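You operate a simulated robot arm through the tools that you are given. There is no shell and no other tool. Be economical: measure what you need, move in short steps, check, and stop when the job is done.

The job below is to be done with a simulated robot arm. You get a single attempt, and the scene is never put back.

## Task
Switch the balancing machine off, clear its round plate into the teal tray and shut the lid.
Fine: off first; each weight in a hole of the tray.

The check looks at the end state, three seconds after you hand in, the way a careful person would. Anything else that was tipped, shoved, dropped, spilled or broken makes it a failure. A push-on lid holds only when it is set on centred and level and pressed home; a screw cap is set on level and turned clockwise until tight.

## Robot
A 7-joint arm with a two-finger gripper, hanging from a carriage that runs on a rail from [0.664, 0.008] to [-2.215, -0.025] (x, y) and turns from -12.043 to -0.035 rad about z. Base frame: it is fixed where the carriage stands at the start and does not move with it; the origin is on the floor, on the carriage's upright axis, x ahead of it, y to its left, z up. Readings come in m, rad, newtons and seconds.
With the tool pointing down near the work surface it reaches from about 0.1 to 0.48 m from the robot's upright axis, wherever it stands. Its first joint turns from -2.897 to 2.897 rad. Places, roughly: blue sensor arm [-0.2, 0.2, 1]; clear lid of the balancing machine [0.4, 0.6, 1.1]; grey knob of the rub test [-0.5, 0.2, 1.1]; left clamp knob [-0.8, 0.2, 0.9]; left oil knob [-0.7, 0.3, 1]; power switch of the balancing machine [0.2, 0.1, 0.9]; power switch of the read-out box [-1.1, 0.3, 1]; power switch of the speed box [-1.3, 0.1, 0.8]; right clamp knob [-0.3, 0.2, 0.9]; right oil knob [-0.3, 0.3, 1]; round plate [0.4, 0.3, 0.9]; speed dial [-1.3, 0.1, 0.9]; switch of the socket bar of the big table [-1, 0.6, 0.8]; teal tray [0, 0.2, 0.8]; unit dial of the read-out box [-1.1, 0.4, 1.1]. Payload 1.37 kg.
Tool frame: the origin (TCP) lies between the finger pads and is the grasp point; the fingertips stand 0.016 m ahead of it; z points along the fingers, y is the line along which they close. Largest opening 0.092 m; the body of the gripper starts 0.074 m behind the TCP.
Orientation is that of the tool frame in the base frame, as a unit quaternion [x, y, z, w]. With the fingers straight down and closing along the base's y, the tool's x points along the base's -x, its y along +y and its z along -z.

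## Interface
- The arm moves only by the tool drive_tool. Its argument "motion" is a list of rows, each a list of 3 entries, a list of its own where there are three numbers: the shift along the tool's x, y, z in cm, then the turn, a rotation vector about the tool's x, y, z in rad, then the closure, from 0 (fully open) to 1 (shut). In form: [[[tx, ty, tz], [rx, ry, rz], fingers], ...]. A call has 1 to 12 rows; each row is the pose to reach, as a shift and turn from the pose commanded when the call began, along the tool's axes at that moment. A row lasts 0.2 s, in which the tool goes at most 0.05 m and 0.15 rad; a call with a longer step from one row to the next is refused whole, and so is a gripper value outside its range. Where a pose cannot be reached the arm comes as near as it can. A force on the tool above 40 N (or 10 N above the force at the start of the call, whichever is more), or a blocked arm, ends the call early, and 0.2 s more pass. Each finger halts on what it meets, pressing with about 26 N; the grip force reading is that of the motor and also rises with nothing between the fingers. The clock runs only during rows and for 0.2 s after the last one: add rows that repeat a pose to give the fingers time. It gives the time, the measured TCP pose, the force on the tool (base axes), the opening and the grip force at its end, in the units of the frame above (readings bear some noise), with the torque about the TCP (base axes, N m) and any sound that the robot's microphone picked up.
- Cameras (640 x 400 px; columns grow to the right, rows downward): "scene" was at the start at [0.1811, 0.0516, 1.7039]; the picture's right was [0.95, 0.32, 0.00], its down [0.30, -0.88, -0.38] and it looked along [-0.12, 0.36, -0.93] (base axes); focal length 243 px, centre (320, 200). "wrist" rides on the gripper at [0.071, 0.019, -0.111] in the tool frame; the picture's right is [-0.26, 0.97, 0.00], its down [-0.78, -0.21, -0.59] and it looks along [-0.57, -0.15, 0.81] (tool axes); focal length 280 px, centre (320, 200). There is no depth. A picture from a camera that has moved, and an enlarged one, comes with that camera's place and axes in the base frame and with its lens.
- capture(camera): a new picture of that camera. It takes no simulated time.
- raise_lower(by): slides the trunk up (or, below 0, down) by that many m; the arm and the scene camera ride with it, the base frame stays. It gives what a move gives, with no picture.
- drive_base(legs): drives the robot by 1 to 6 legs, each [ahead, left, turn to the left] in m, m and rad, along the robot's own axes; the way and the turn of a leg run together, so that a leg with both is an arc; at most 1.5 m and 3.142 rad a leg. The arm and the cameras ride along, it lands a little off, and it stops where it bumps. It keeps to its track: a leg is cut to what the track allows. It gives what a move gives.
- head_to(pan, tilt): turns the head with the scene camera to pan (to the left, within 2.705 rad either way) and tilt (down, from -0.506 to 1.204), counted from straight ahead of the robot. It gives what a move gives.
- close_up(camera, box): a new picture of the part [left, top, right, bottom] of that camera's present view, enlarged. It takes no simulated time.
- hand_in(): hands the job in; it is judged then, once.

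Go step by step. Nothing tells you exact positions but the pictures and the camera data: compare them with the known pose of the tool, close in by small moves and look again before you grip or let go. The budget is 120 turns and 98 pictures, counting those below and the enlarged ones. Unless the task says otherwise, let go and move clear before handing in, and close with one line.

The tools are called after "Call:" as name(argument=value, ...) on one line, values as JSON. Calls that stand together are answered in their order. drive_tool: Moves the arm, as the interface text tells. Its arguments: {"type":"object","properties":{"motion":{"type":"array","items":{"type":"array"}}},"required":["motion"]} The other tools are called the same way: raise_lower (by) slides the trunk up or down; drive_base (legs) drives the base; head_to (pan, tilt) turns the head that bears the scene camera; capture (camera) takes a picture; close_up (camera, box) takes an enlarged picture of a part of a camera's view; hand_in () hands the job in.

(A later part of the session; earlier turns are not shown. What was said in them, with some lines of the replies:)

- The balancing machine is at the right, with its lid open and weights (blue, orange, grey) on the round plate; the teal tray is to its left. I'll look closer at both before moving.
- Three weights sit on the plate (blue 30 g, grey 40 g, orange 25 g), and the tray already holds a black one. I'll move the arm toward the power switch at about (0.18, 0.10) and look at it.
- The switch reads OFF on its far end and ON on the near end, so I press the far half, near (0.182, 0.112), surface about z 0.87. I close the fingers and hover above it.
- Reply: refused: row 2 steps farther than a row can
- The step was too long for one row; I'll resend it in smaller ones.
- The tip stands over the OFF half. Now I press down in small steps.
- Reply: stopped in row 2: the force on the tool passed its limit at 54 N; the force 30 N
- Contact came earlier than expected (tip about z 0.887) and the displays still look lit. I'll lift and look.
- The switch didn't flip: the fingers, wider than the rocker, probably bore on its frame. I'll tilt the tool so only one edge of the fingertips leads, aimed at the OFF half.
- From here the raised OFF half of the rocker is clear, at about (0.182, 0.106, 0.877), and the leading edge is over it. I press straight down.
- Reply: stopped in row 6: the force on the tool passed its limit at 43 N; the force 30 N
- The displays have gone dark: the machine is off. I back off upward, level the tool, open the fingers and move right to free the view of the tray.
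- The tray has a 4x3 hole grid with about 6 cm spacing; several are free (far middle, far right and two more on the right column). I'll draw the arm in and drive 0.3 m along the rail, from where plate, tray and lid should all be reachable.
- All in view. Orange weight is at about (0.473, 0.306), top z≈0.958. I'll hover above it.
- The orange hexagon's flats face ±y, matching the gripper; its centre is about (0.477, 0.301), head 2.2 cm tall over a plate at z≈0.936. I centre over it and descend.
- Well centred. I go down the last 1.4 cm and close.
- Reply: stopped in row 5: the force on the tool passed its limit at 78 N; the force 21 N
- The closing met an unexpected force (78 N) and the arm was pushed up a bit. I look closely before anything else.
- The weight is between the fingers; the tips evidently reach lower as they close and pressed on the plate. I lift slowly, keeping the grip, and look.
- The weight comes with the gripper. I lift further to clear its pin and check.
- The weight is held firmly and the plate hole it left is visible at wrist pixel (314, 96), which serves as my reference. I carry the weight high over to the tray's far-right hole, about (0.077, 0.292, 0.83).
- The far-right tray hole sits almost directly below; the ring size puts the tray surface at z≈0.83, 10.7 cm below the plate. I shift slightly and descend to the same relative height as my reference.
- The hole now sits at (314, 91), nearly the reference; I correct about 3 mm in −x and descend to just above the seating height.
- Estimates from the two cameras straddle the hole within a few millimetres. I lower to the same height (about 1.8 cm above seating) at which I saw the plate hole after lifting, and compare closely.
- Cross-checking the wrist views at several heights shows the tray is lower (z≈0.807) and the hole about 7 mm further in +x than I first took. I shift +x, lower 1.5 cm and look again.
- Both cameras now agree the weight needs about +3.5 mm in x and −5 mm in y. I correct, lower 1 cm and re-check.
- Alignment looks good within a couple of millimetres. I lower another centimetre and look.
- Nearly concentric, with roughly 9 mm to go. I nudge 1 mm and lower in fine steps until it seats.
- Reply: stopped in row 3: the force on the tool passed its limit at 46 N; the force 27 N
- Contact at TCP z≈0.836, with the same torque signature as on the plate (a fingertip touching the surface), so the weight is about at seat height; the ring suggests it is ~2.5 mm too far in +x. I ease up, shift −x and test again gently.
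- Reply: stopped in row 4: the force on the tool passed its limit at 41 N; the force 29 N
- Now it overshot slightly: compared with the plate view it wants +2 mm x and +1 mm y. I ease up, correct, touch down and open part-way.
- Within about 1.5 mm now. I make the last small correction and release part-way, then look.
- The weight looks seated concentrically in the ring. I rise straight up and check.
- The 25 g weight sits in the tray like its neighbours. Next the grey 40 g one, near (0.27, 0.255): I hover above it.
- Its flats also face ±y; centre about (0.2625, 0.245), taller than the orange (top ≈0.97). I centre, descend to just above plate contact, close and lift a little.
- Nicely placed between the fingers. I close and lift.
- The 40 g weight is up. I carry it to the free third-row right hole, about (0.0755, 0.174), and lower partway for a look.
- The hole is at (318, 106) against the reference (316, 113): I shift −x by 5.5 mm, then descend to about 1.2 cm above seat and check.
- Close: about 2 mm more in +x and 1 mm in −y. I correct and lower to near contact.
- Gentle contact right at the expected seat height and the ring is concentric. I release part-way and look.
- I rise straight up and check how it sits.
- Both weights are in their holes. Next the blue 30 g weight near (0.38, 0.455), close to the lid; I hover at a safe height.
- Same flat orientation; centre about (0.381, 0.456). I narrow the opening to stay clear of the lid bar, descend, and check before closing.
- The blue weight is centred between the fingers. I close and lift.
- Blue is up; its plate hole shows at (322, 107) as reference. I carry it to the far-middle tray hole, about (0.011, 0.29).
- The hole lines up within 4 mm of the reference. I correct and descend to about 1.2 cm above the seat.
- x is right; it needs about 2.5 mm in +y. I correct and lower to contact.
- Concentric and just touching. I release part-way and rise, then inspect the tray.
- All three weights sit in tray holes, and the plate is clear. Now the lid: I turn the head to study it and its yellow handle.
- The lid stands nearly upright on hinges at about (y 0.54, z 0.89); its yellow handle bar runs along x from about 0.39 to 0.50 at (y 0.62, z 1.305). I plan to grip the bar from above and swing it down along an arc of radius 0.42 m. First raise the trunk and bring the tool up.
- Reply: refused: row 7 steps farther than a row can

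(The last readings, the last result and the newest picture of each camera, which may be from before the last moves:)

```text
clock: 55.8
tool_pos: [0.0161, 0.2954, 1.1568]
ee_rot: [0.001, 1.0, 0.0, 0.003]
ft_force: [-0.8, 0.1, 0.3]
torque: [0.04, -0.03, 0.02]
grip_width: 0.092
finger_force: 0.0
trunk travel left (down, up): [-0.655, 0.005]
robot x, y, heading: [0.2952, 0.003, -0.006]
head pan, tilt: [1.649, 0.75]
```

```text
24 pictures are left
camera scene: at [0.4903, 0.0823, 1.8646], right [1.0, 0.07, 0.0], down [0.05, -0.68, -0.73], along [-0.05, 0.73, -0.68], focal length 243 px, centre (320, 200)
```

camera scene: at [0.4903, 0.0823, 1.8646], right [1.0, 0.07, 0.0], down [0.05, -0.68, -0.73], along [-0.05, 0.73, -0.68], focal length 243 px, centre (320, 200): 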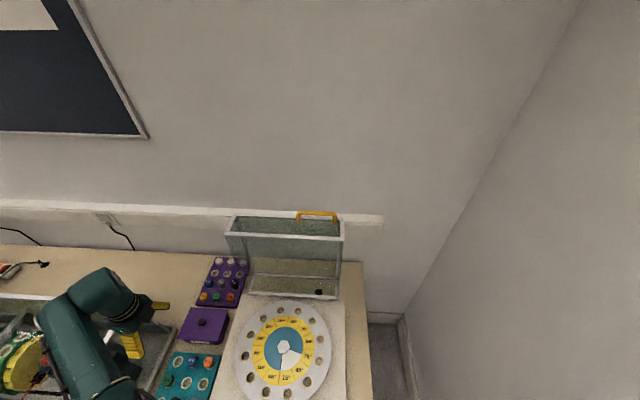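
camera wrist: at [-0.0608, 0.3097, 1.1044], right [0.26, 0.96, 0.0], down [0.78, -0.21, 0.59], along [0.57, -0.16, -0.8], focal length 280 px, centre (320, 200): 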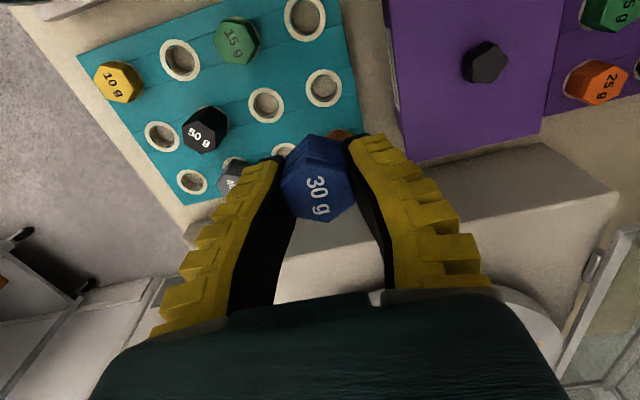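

Call:
drive_tool(motion=[[[-3.8, 0, -2.6], [0, 0, 0], 0], [[-7.6, 0, -5.2], [0, 0, 0], 0], [[-11.4, 0, -7.8], [0, 0, 0], 0], [[-15.2, 0, -10.4], [0, 0, 0], 0], [[-19, 0, -13], [0, 0, 0], 0], [[-22.8, 0.5, -15.6], [0, 0, 0], 0], [[-26.6, 1.5, -18.2], [0, 0, 0], 0], [[-30.4, 2.5, -20.8], [0, 0, 0], 0], [[-34.2, 4.5, -23], [0, 0, 0], 0], [[-38, 7, -25], [0, 0, 0], 0], [[-41.5, 10, -26.5], [0, 0, 0], 0], [[-41.5, 10, -26.5], [0, 0, 0], 0]])

Call:
capture(camera="wrist")

Call:
capture(camera="scene")

```text
clock: 58.4
tool_pos: [0.4371, 0.4332, 1.4081]
ee_rot: [0.001, 1.0, -0.001, 0.004]
ft_force: [0.8, 1.0, -0.1]
torque: [-0.01, -0.02, 0.01]
grip_width: 0.0918
finger_force: 0.1
out of reach, approached as far as the arm can: row 6, 7, 8, 9, 10, 11, 12
trunk travel left (down, up): [-0.655, 0.005]
robot x, y, heading: [0.2979, 0.0013, -0.01]
head pan, tilt: [1.649, 0.75]
```

```text
23 pictures are left
camera wrist: at [0.3655, 0.4504, 1.5183], right [0.26, 0.96, 0.0], down [0.78, -0.21, 0.59], along [0.57, -0.16, -0.8], focal length 280 px, centre (320, 200)
```

wrist: 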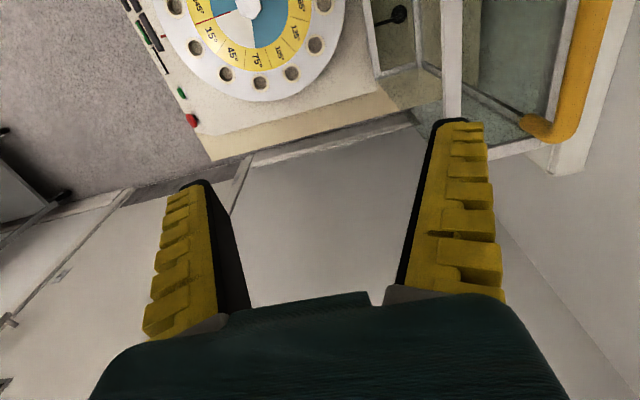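

```text
22 pictures are left
camera scene: at [0.4903, 0.0823, 1.8647], right [1.0, 0.07, 0.0], down [0.05, -0.68, -0.73], along [-0.05, 0.73, -0.68], focal length 243 px, centre (320, 200)
```

scene: 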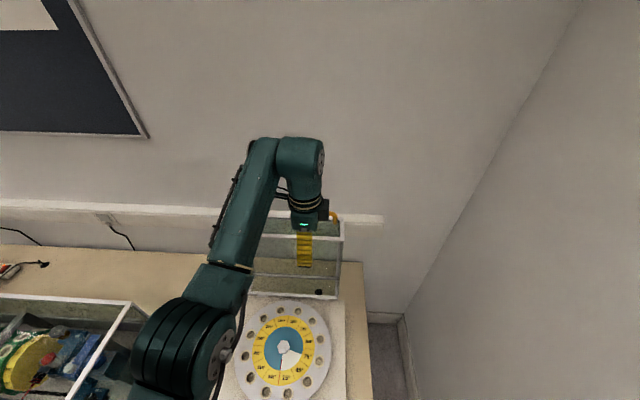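

The handle's right corner shows at about (0.50, 0.62, 1.307), agreeing with my estimate. I test the reach outwards in +y at this height.

Call:
drive_tool(motion=[[[-0.5, 4.5, 0], [0, 0, 0], 0], [[-1, 9, 0], [0, 0, 0], 0], [[-1, 13.5, 0], [0, 0, 0], 0], [[-1, 18, 0], [0, 0, 0], 0], [[-1, 18, 0], [0, 0, 0], 0]])

```text
clock: 59.6
tool_pos: [0.4492, 0.5979, 1.4106]
ee_rot: [0.001, 1.0, 0.002, 0.004]
ft_force: [-0.6, -0.3, 0.5]
torque: [0.02, -0.03, 0.03]
grip_width: 0.0919
finger_force: 0.1
out of reach, approached as far as the arm can: row 4, 5
trunk travel left (down, up): [-0.655, 0.005]
robot x, y, heading: [0.297, 0.0027, -0.012]
head pan, tilt: [1.649, 0.75]
```

The arm is at its limit with the tool straight down, so I tilt the fingers forward (+y) by 0.7 rad, drawing back a little to hover in front of and above the bar.

Call:
drive_tool(motion=[[[0, -2, 0], [-0.14, 0, 0], 0], [[0, -4, 0], [-0.28, 0, 0], 0], [[0, -5, 0], [-0.42, 0, 0], 0], [[0, -5, 0], [-0.56, 0, 0], 0], [[0, -5, 0], [-0.7, 0, 0], 0], [[0, -5, 0], [-0.7, 0, 0], 0]])

Call:
capture(camera="wrist")

```text
clock: 61.0
tool_pos: [0.45, 0.5465, 1.4063]
ee_rot: [-0.001, 0.939, 0.343, 0.004]
ft_force: [-0.4, -0.1, 0.4]
torque: [0.02, -0.01, 0.0]
grip_width: 0.092
finger_force: 0.0
out of reach, approached as far as the arm can: row 1
trunk travel left (down, up): [-0.655, 0.005]
robot x, y, heading: [0.2917, 0.0049, -0.004]
head pan, tilt: [1.649, 0.75]
```

```text
21 pictures are left
camera wrist: at [0.3785, 0.4884, 1.5034], right [0.26, 0.74, 0.62], down [0.78, -0.54, 0.32], along [0.57, 0.4, -0.71], focal length 280 px, centre (320, 200)
```

wrist: 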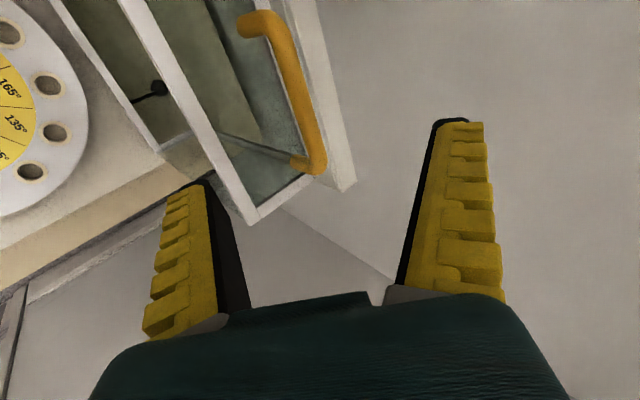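

Combining views, the bar's centre is near (y 0.612, z 1.308). I advance along the tool axis to about 4.5 cm short of it and look again.

Call:
drive_tool(motion=[[[0, -0.7, 3.5], [0, 0, 0], 0], [[0, -1.3, 7], [0, 0, 0], 0], [[0, -1.3, 7], [0, 0, 0], 0]])

Call:
capture(camera="wrist")

Call:
close_up(camera="scene", box=[230, 150, 390, 270])

```text
clock: 61.8
tool_pos: [0.4513, 0.5785, 1.3456]
ee_rot: [-0.001, 0.94, 0.342, 0.004]
ft_force: [-0.1, 1.3, 0.4]
torque: [-0.02, 0.04, 0.0]
grip_width: 0.0923
finger_force: 0.1
trunk travel left (down, up): [-0.655, 0.005]
robot x, y, heading: [0.2996, 0.0026, -0.009]
head pan, tilt: [1.649, 0.75]
```

```text
20 pictures are left
camera wrist: at [0.3791, 0.5209, 1.443], right [0.26, 0.74, 0.62], down [0.78, -0.54, 0.32], along [0.57, 0.4, -0.71], focal length 280 px, centre (320, 200)
```

wrist: 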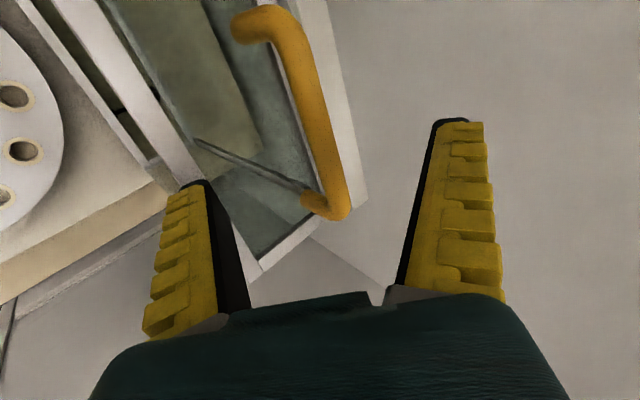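

```text
3.33 times, centred on (310, 210) of scene
camera zoom: at [0.4903, 0.0823, 1.8647], right [1.0, 0.07, 0.0], down [0.05, -0.68, -0.73], along [-0.05, 0.73, -0.68], focal length 810 px, centre (353, 167)
```

zoom: 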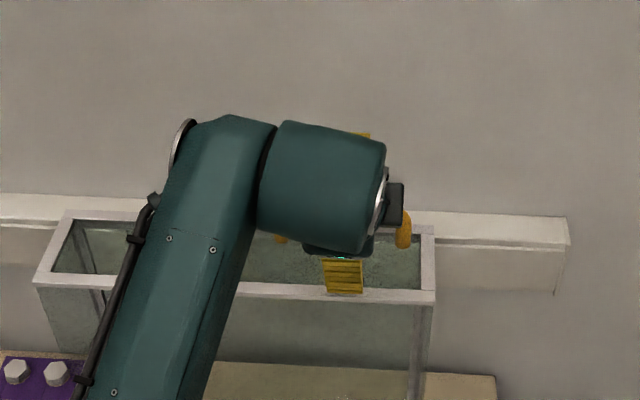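

The bar is right on the tool axis, 4.7 cm ahead. I narrow the fingers, advance and close to feel the bar.

Call:
drive_tool(motion=[[[0, -0.1, 0], [0, 0, 0], 0.3], [[0, -0.1, 0], [0, 0, 0], 0.55], [[0, -0.1, 2], [0, 0, 0], 0.55], [[0, -0.1, 4], [0, 0, 0], 0.55], [[0, -0.1, 4.5], [0, 0, 0], 0.55], [[0, -0.1, 4.5], [0, 0, 0], 0.8], [[0, -0.1, 4.5], [0, 0, 0], 1], [[0, -0.1, 4.5], [0, 0, 0], 1], [[0, -0.1, 4.5], [0, 0, 0], 1]])

Call:
capture(camera="wrist")

```text
clock: 63.8
tool_pos: [0.4521, 0.6101, 1.3076]
ee_rot: [-0.001, 0.94, 0.342, 0.003]
ft_force: [0.8, 0.9, 0.0]
torque: [-0.02, -0.01, 0.02]
grip_width: 0.0001
finger_force: 26.1
trunk travel left (down, up): [-0.655, 0.005]
robot x, y, heading: [0.2981, 0.0035, -0.012]
head pan, tilt: [1.649, 0.75]
```

```text
18 pictures are left
camera wrist: at [0.3796, 0.5523, 1.405], right [0.26, 0.74, 0.62], down [0.78, -0.54, 0.32], along [0.57, 0.4, -0.71], focal length 280 px, centre (320, 200)
```

wrist: 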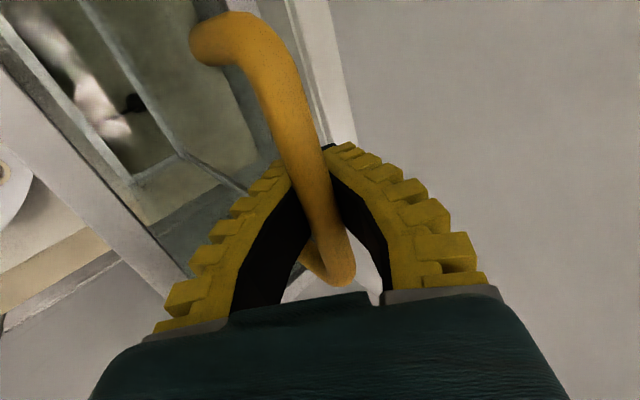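

The fingers have closed all the way under the bar: it is caged between them like in a hook, with no force. I start pulling it along the arc, first about 0.2 rad, and check.

Call:
drive_tool(motion=[[[0, -1.5, -1.5], [0, 0, 0], 1], [[0, -3.06, -3.07], [0, 0, 0], 1], [[0, -4.7, -4.5], [0, 0, 0], 1], [[0, -6.4, -5.84], [0, 0, 0], 1]])

Call:
capture(camera="scene")

Call:
capture(camera="wrist")

```text
clock: 64.8
tool_pos: [0.4498, 0.5228, 1.3144]
ee_rot: [0.0, 0.939, 0.343, 0.003]
ft_force: [0.4, -0.2, 0.3]
torque: [0.01, -0.01, 0.0]
grip_width: 0.0
finger_force: 25.8
trunk travel left (down, up): [-0.655, 0.005]
robot x, y, heading: [0.2972, 0.0076, -0.004]
head pan, tilt: [1.649, 0.75]
```

```text
17 pictures are left
camera scene: at [0.4903, 0.0824, 1.8647], right [1.0, 0.07, 0.0], down [0.05, -0.68, -0.73], along [-0.05, 0.73, -0.68], focal length 243 px, centre (320, 200)
```

scene: 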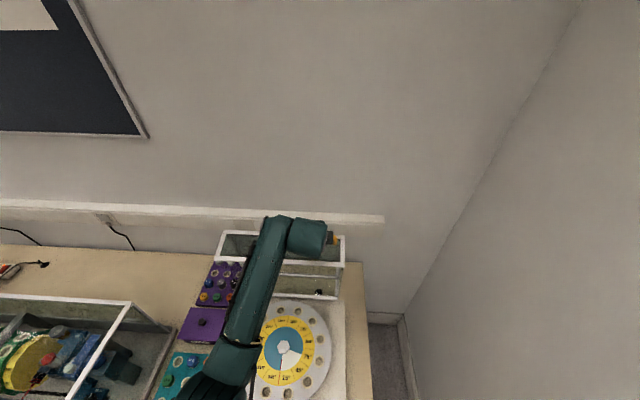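

```text
16 pictures are left
camera wrist: at [0.3776, 0.4641, 1.4112], right [0.26, 0.74, 0.62], down [0.78, -0.54, 0.32], along [0.57, 0.4, -0.71], focal length 280 px, centre (320, 200)
```

wrist: 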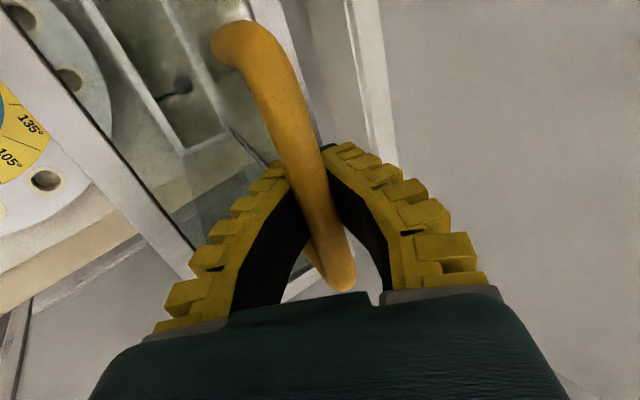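

The lid follows without resistance. I continue along the arc another 0.6 rad.

Call:
drive_tool(motion=[[[0, -1.8, -1.25], [0, 0, 0], 1], [[0, -3.61, -2.41], [0, 0, 0], 1], [[0, -5.5, -3.5], [0, 0, 0], 1], [[0, -7.44, -4.45], [0, 0, 0], 1], [[0, -9.4, -5.3], [0, 0, 0], 1], [[0, -11.45, -6.09], [0, 0, 0], 1], [[0, -13.5, -6.75], [0, 0, 0], 1], [[0, -15.61, -7.33], [0, 0, 0], 1], [[0, -17.7, -7.8], [0, 0, 0], 1], [[0, -19.86, -8.14], [0, 0, 0], 1], [[0, -22, -8.4], [0, 0, 0], 1], [[0, -24.18, -8.53], [0, 0, 0], 1]])

Call:
capture(camera="scene")

Call:
capture(camera="wrist")

```text
clock: 67.4
tool_pos: [0.451, 0.2842, 1.2225]
ee_rot: [0.0, 0.939, 0.343, 0.004]
ft_force: [-0.6, 0.2, -1.4]
torque: [0.01, 0.02, -0.02]
grip_width: 0.0
finger_force: 25.5
trunk travel left (down, up): [-0.655, 0.005]
robot x, y, heading: [0.2966, 0.0044, -0.009]
head pan, tilt: [1.649, 0.75]
```

```text
15 pictures are left
camera scene: at [0.4902, 0.0823, 1.8647], right [1.0, 0.07, 0.0], down [0.05, -0.68, -0.73], along [-0.05, 0.73, -0.68], focal length 243 px, centre (320, 200)
```

scene: 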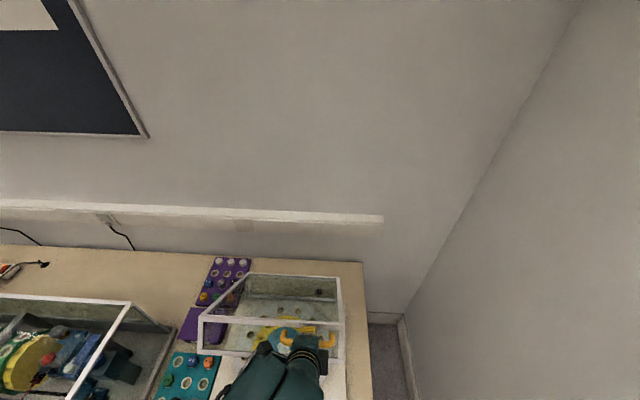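

```text
14 pictures are left
camera wrist: at [0.3789, 0.2262, 1.3201], right [0.26, 0.74, 0.62], down [0.78, -0.54, 0.32], along [0.57, 0.4, -0.71], focal length 280 px, centre (320, 200)
```

wrist: 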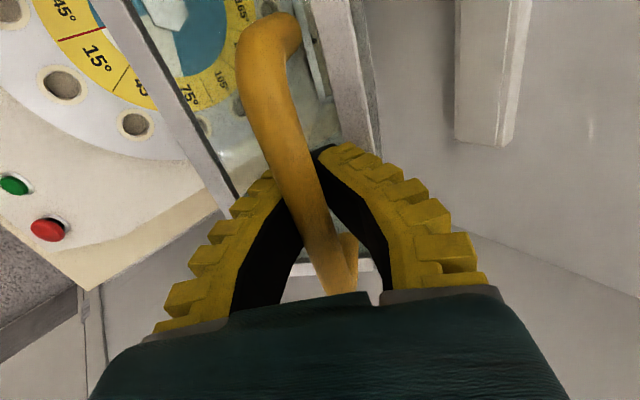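

The lid is half-way down. The START button lies under the handle's end position, so while continuing I slide the hook about 3 cm to the left along the bar; I go another 0.6 rad and check.

Call:
drive_tool(motion=[[[0.3, -2.15, 0], [0, 0, 0], 1], [[0.6, -4.33, 0.04], [0, 0, 0], 1], [[0.9, -6.5, 0.25], [0, 0, 0], 1], [[1.2, -8.65, 0.53], [0, 0, 0], 1], [[1.5, -10.8, 0.95], [0, 0, 0], 1], [[1.8, -12.88, 1.44], [0, 0, 0], 1], [[2.1, -15, 2.1], [0, 0, 0], 1], [[2.4, -17.02, 2.76], [0, 0, 0], 1], [[2.7, -19, 3.6], [0, 0, 0], 1], [[3.0, -20.99, 4.49], [0, 0, 0], 1], [[3.1, -22.9, 5.5], [0, 0, 0], 1], [[3.2, -24.78, 6.63], [0, 0, 0], 1]])

Call:
capture(camera="wrist")

Call:
head_to(pan=1.75, tilt=1.1)

Call:
capture(camera="scene")

```text
clock: 70.0
tool_pos: [0.4224, 0.136, 1.0134]
ee_rot: [0.0, 0.939, 0.343, 0.005]
ft_force: [1.2, -0.1, -2.4]
torque: [0.0, 0.0, 0.04]
grip_width: 0.0057
finger_force: 28.0
trunk travel left (down, up): [-0.655, 0.005]
robot x, y, heading: [0.2988, 0.0043, -0.008]
head pan, tilt: [1.649, 0.75]
```

```text
13 pictures are left
camera wrist: at [0.3501, 0.0781, 1.1103], right [0.26, 0.74, 0.62], down [0.78, -0.54, 0.32], along [0.57, 0.4, -0.71], focal length 280 px, centre (320, 200)
```

wrist: 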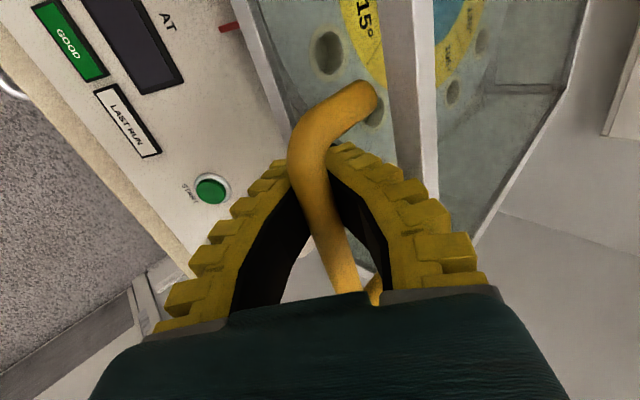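

```text
clock: 70.8
tool_pos: [0.4221, 0.1367, 1.0139]
ee_rot: [-0.001, 0.939, 0.343, 0.004]
ft_force: [0.3, 0.4, -2.3]
torque: [-0.01, 0.01, 0.02]
grip_width: 0.006
finger_force: 27.9
trunk travel left (down, up): [-0.655, 0.005]
robot x, y, heading: [0.2974, 0.004, -0.008]
head pan, tilt: [1.751, 1.1]
```

```text
12 pictures are left
camera scene: at [0.4854, 0.0618, 1.839], right [0.99, 0.17, 0.0], down [0.15, -0.88, -0.45], along [-0.08, 0.45, -0.89], focal length 243 px, centre (320, 200)
```

scene: 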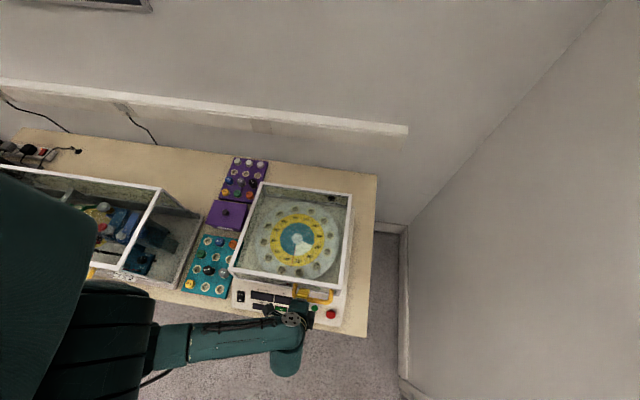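

Only about 0.2 rad remain, and the hook is clear of the buttons. I lower the last part slowly.

Call:
drive_tool(motion=[[[0, -0.9, 0.6], [0, 0, 0], 1], [[0, -1.8, 1.2], [0, 0, 0], 1], [[0, -2.7, 1.8], [0, 0, 0], 1], [[0, -3.55, 2.47], [0, 0, 0], 1], [[0, -4.4, 3.15], [0, 0, 0], 1], [[0, -5.2, 3.85], [0, 0, 0], 1], [[0, -6.0, 4.6], [0, 0, 0], 1], [[0, -6.6, 5.15], [0, 0, 0], 1], [[0, -6.6, 5.15], [0, 0, 0], 1]])

Call:
capture(camera="wrist")

Call:
close_up(camera="scene", box=[220, 170, 370, 340])

```text
clock: 72.5
tool_pos: [0.4228, 0.1271, 0.94]
ee_rot: [-0.002, 0.937, 0.349, 0.005]
ft_force: [-7.3, 16.7, 24.3]
torque: [-0.94, -0.19, 0.14]
grip_width: 0.0041
finger_force: 28.1
trunk travel left (down, up): [-0.655, 0.005]
robot x, y, heading: [0.2961, 0.0069, -0.006]
head pan, tilt: [1.751, 1.1]
stopped in row 8: the force on the tool passed its limit at 45 N (the readings are from after the stop); the commanded pose is now the measured one
```

```text
11 pictures are left
camera wrist: at [0.3518, 0.0679, 1.0371], right [0.25, 0.73, 0.64], down [0.78, -0.55, 0.32], along [0.58, 0.41, -0.7], focal length 280 px, centre (320, 200)
```

wrist: 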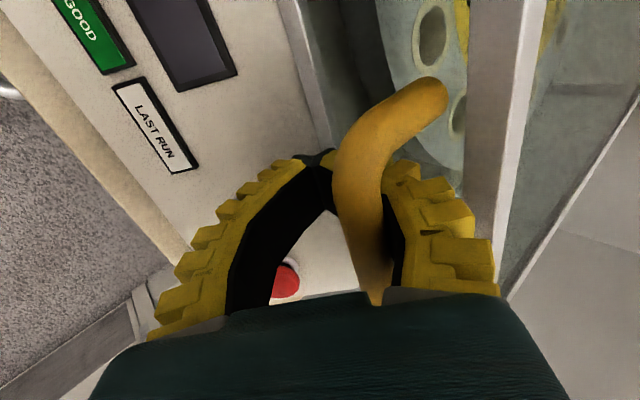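

```text
2.35 times, centred on (295, 255) of scene
camera zoom: at [0.4849, 0.0631, 1.8392], right [0.98, 0.17, 0.0], down [0.15, -0.88, -0.46], along [-0.08, 0.45, -0.89], focal length 572 px, centre (379, 71)
```

zoom: 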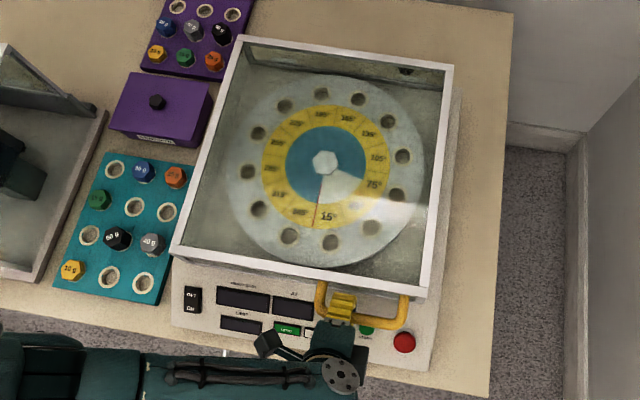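

The scene shows the lid down, with the hook now pressing against the stopped bar. I ease off, open just enough to free the bar, and withdraw along the tool axis.

Call:
drive_tool(motion=[[[0, 0.4, 0], [0, 0, 0], 1], [[0, 0.4, 0], [0, 0, 0], 0.8], [[0, 0.4, 0], [0, 0, 0], 0.66], [[0, 0.3, 0], [0, 0, 0], 0.66], [[0, 0.3, -1.5], [0, 0, 0], 0.66], [[0, 0.3, -3], [0, 0, 0], 0.66]])

Call:
capture(camera="wrist")

```text
clock: 73.9
tool_pos: [0.4228, 0.1088, 0.9644]
ee_rot: [-0.001, 0.938, 0.347, 0.006]
ft_force: [0.3, 13.2, 2.1]
torque: [-0.28, -0.02, 0.1]
grip_width: 0.042
finger_force: 7.3
trunk travel left (down, up): [-0.655, 0.005]
robot x, y, heading: [0.2933, 0.0011, -0.003]
head pan, tilt: [1.751, 1.1]
```

```text
9 pictures are left
camera wrist: at [0.3513, 0.0497, 1.0606], right [0.26, 0.73, 0.63], down [0.78, -0.55, 0.32], along [0.58, 0.41, -0.71], focal length 280 px, centre (320, 200)
```

wrist: 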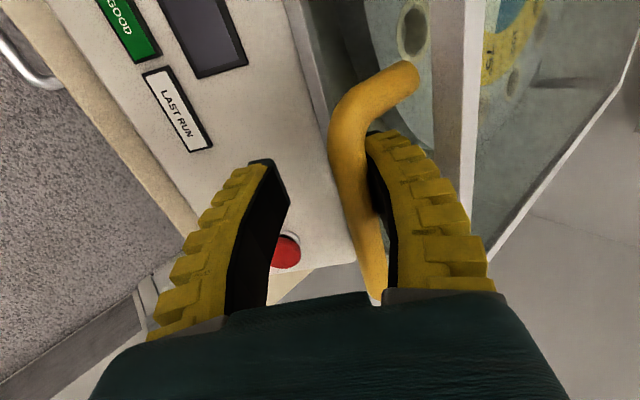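

The upper finger still drags on the bar. I shift it off (+tool y), open a bit more and withdraw further.

Call:
drive_tool(motion=[[[0, 0.7, 0], [0, 0, 0], 0.6], [[0, 1.0, -0.5], [0, 0, 0], 0.45], [[0, 1.2, -2], [0, 0, 0], 0.35], [[0, 1.2, -4], [0, 0, 0], 0.3], [[0, 1.2, -7], [0, 0, 0], 0.3], [[0, 1.2, -10], [0, 0, 0], 0.3], [[0, 1.2, -10], [0, 0, 0], 0.3]])

Call:
capture(camera="wrist")

Call:
close_up(camera="scene", box=[180, 170, 370, 340])

```text
clock: 75.5
tool_pos: [0.4245, 0.0481, 1.05]
ee_rot: [-0.002, 0.939, 0.345, 0.006]
ft_force: [0.0, -0.4, 0.2]
torque: [0.06, 0.0, 0.0]
grip_width: 0.0669
finger_force: 1.8
trunk travel left (down, up): [-0.655, 0.005]
robot x, y, heading: [0.2975, 0.0052, -0.003]
head pan, tilt: [1.751, 1.1]
```

```text
8 pictures are left
camera wrist: at [0.3521, -0.0109, 1.1457], right [0.26, 0.73, 0.63], down [0.78, -0.54, 0.32], along [0.58, 0.41, -0.71], focal length 280 px, centre (320, 200)
```

wrist: 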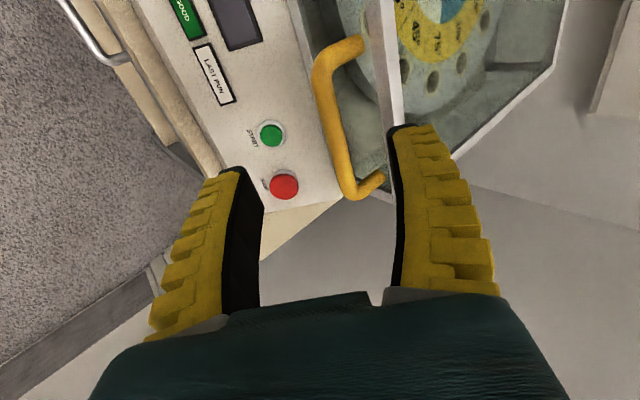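

```text
2.35 times, centred on (275, 255) of scene
camera zoom: at [0.4853, 0.0618, 1.8389], right [0.98, 0.17, 0.0], down [0.15, -0.88, -0.45], along [-0.08, 0.45, -0.89], focal length 572 px, centre (426, 71)
```

zoom: 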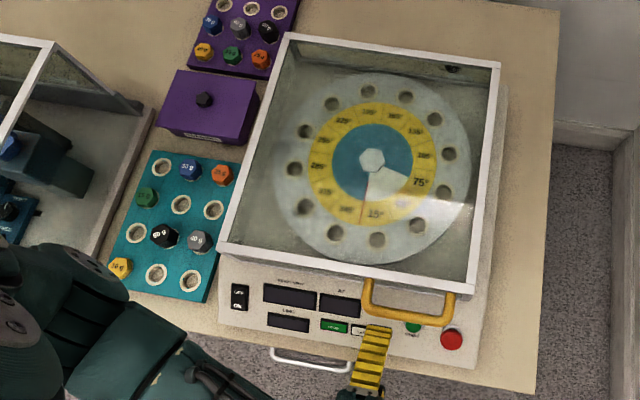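

The hook is free and the lid appears down. I look closely at the front rim to verify that it is fully shut.

Call:
close_up(camera="wrist", box=[230, 0, 430, 220])

Call:
close_up(camera="scene", box=[225, 240, 355, 320])

```text
1.82 times, centred on (330, 110) of wrist
camera zoom: at [0.3521, -0.0109, 1.1457], right [0.26, 0.73, 0.63], down [0.78, -0.54, 0.32], along [0.58, 0.41, -0.71], focal length 510 px, centre (302, 364)
```

zoom: 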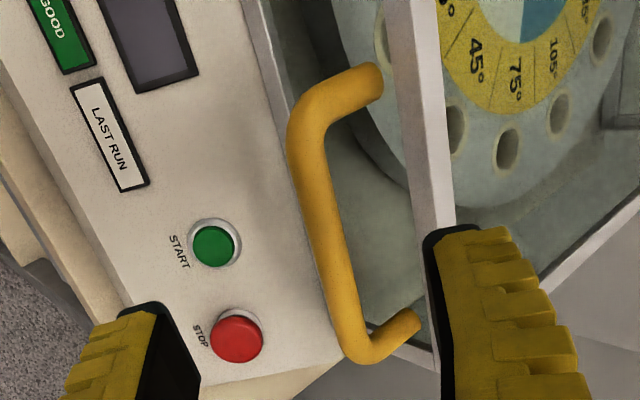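

```text
4.92 times, centred on (290, 280) of scene
camera zoom: at [0.4853, 0.0618, 1.8389], right [0.98, 0.17, 0.0], down [0.15, -0.88, -0.45], along [-0.08, 0.45, -0.89], focal length 1197 px, centre (468, -194)
```

zoom: 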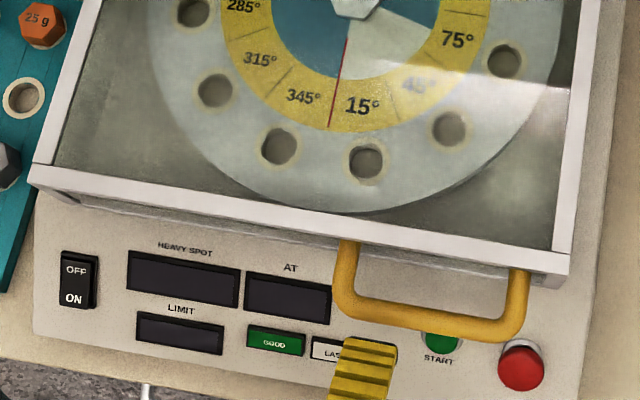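

The lid lies flush on the deck, the displays are dark, the plate is empty and the tray holds all three weights. I draw the arm up clear and hand in.

Call:
drive_tool(motion=[[[0, 0, -3], [0, 0, 0], 0.3], [[0, 1, -7], [0, 0, 0], 0.3], [[0, 3, -10], [0, 0, 0], 0.3]])

Call:
capture(camera="scene")

```text
clock: 76.3
tool_pos: [0.4239, 0.0075, 1.1435]
ee_rot: [0.0, 0.938, 0.346, 0.006]
ft_force: [0.8, 1.0, 0.1]
torque: [0.02, -0.02, -0.02]
grip_width: 0.0666
finger_force: 1.8
trunk travel left (down, up): [-0.655, 0.005]
robot x, y, heading: [0.2966, -0.0003, -0.009]
head pan, tilt: [1.751, 1.1]
```

```text
4 pictures are left
camera scene: at [0.4853, 0.0618, 1.8389], right [0.98, 0.17, 0.0], down [0.15, -0.88, -0.45], along [-0.08, 0.45, -0.89], focal length 243 px, centre (320, 200)
```

scene: 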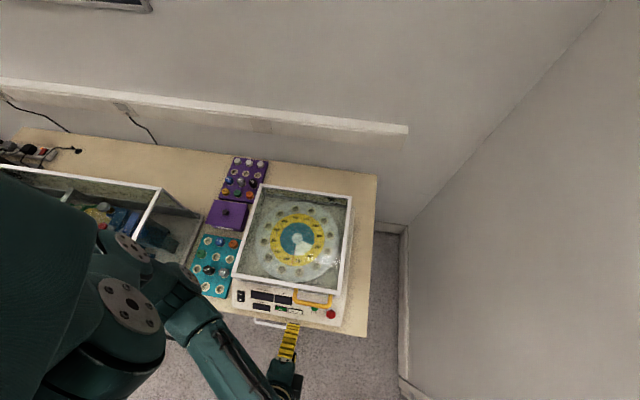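

Everything stands as it should, and the arm is clear; I hand in.

Call:
hand_in()

```text
The job is handed in.
```

The balancing machine was switched off first, its three weights (25 g, 30 g and 40 g) each sit in a hole of the teal tray, and the lid is shut.
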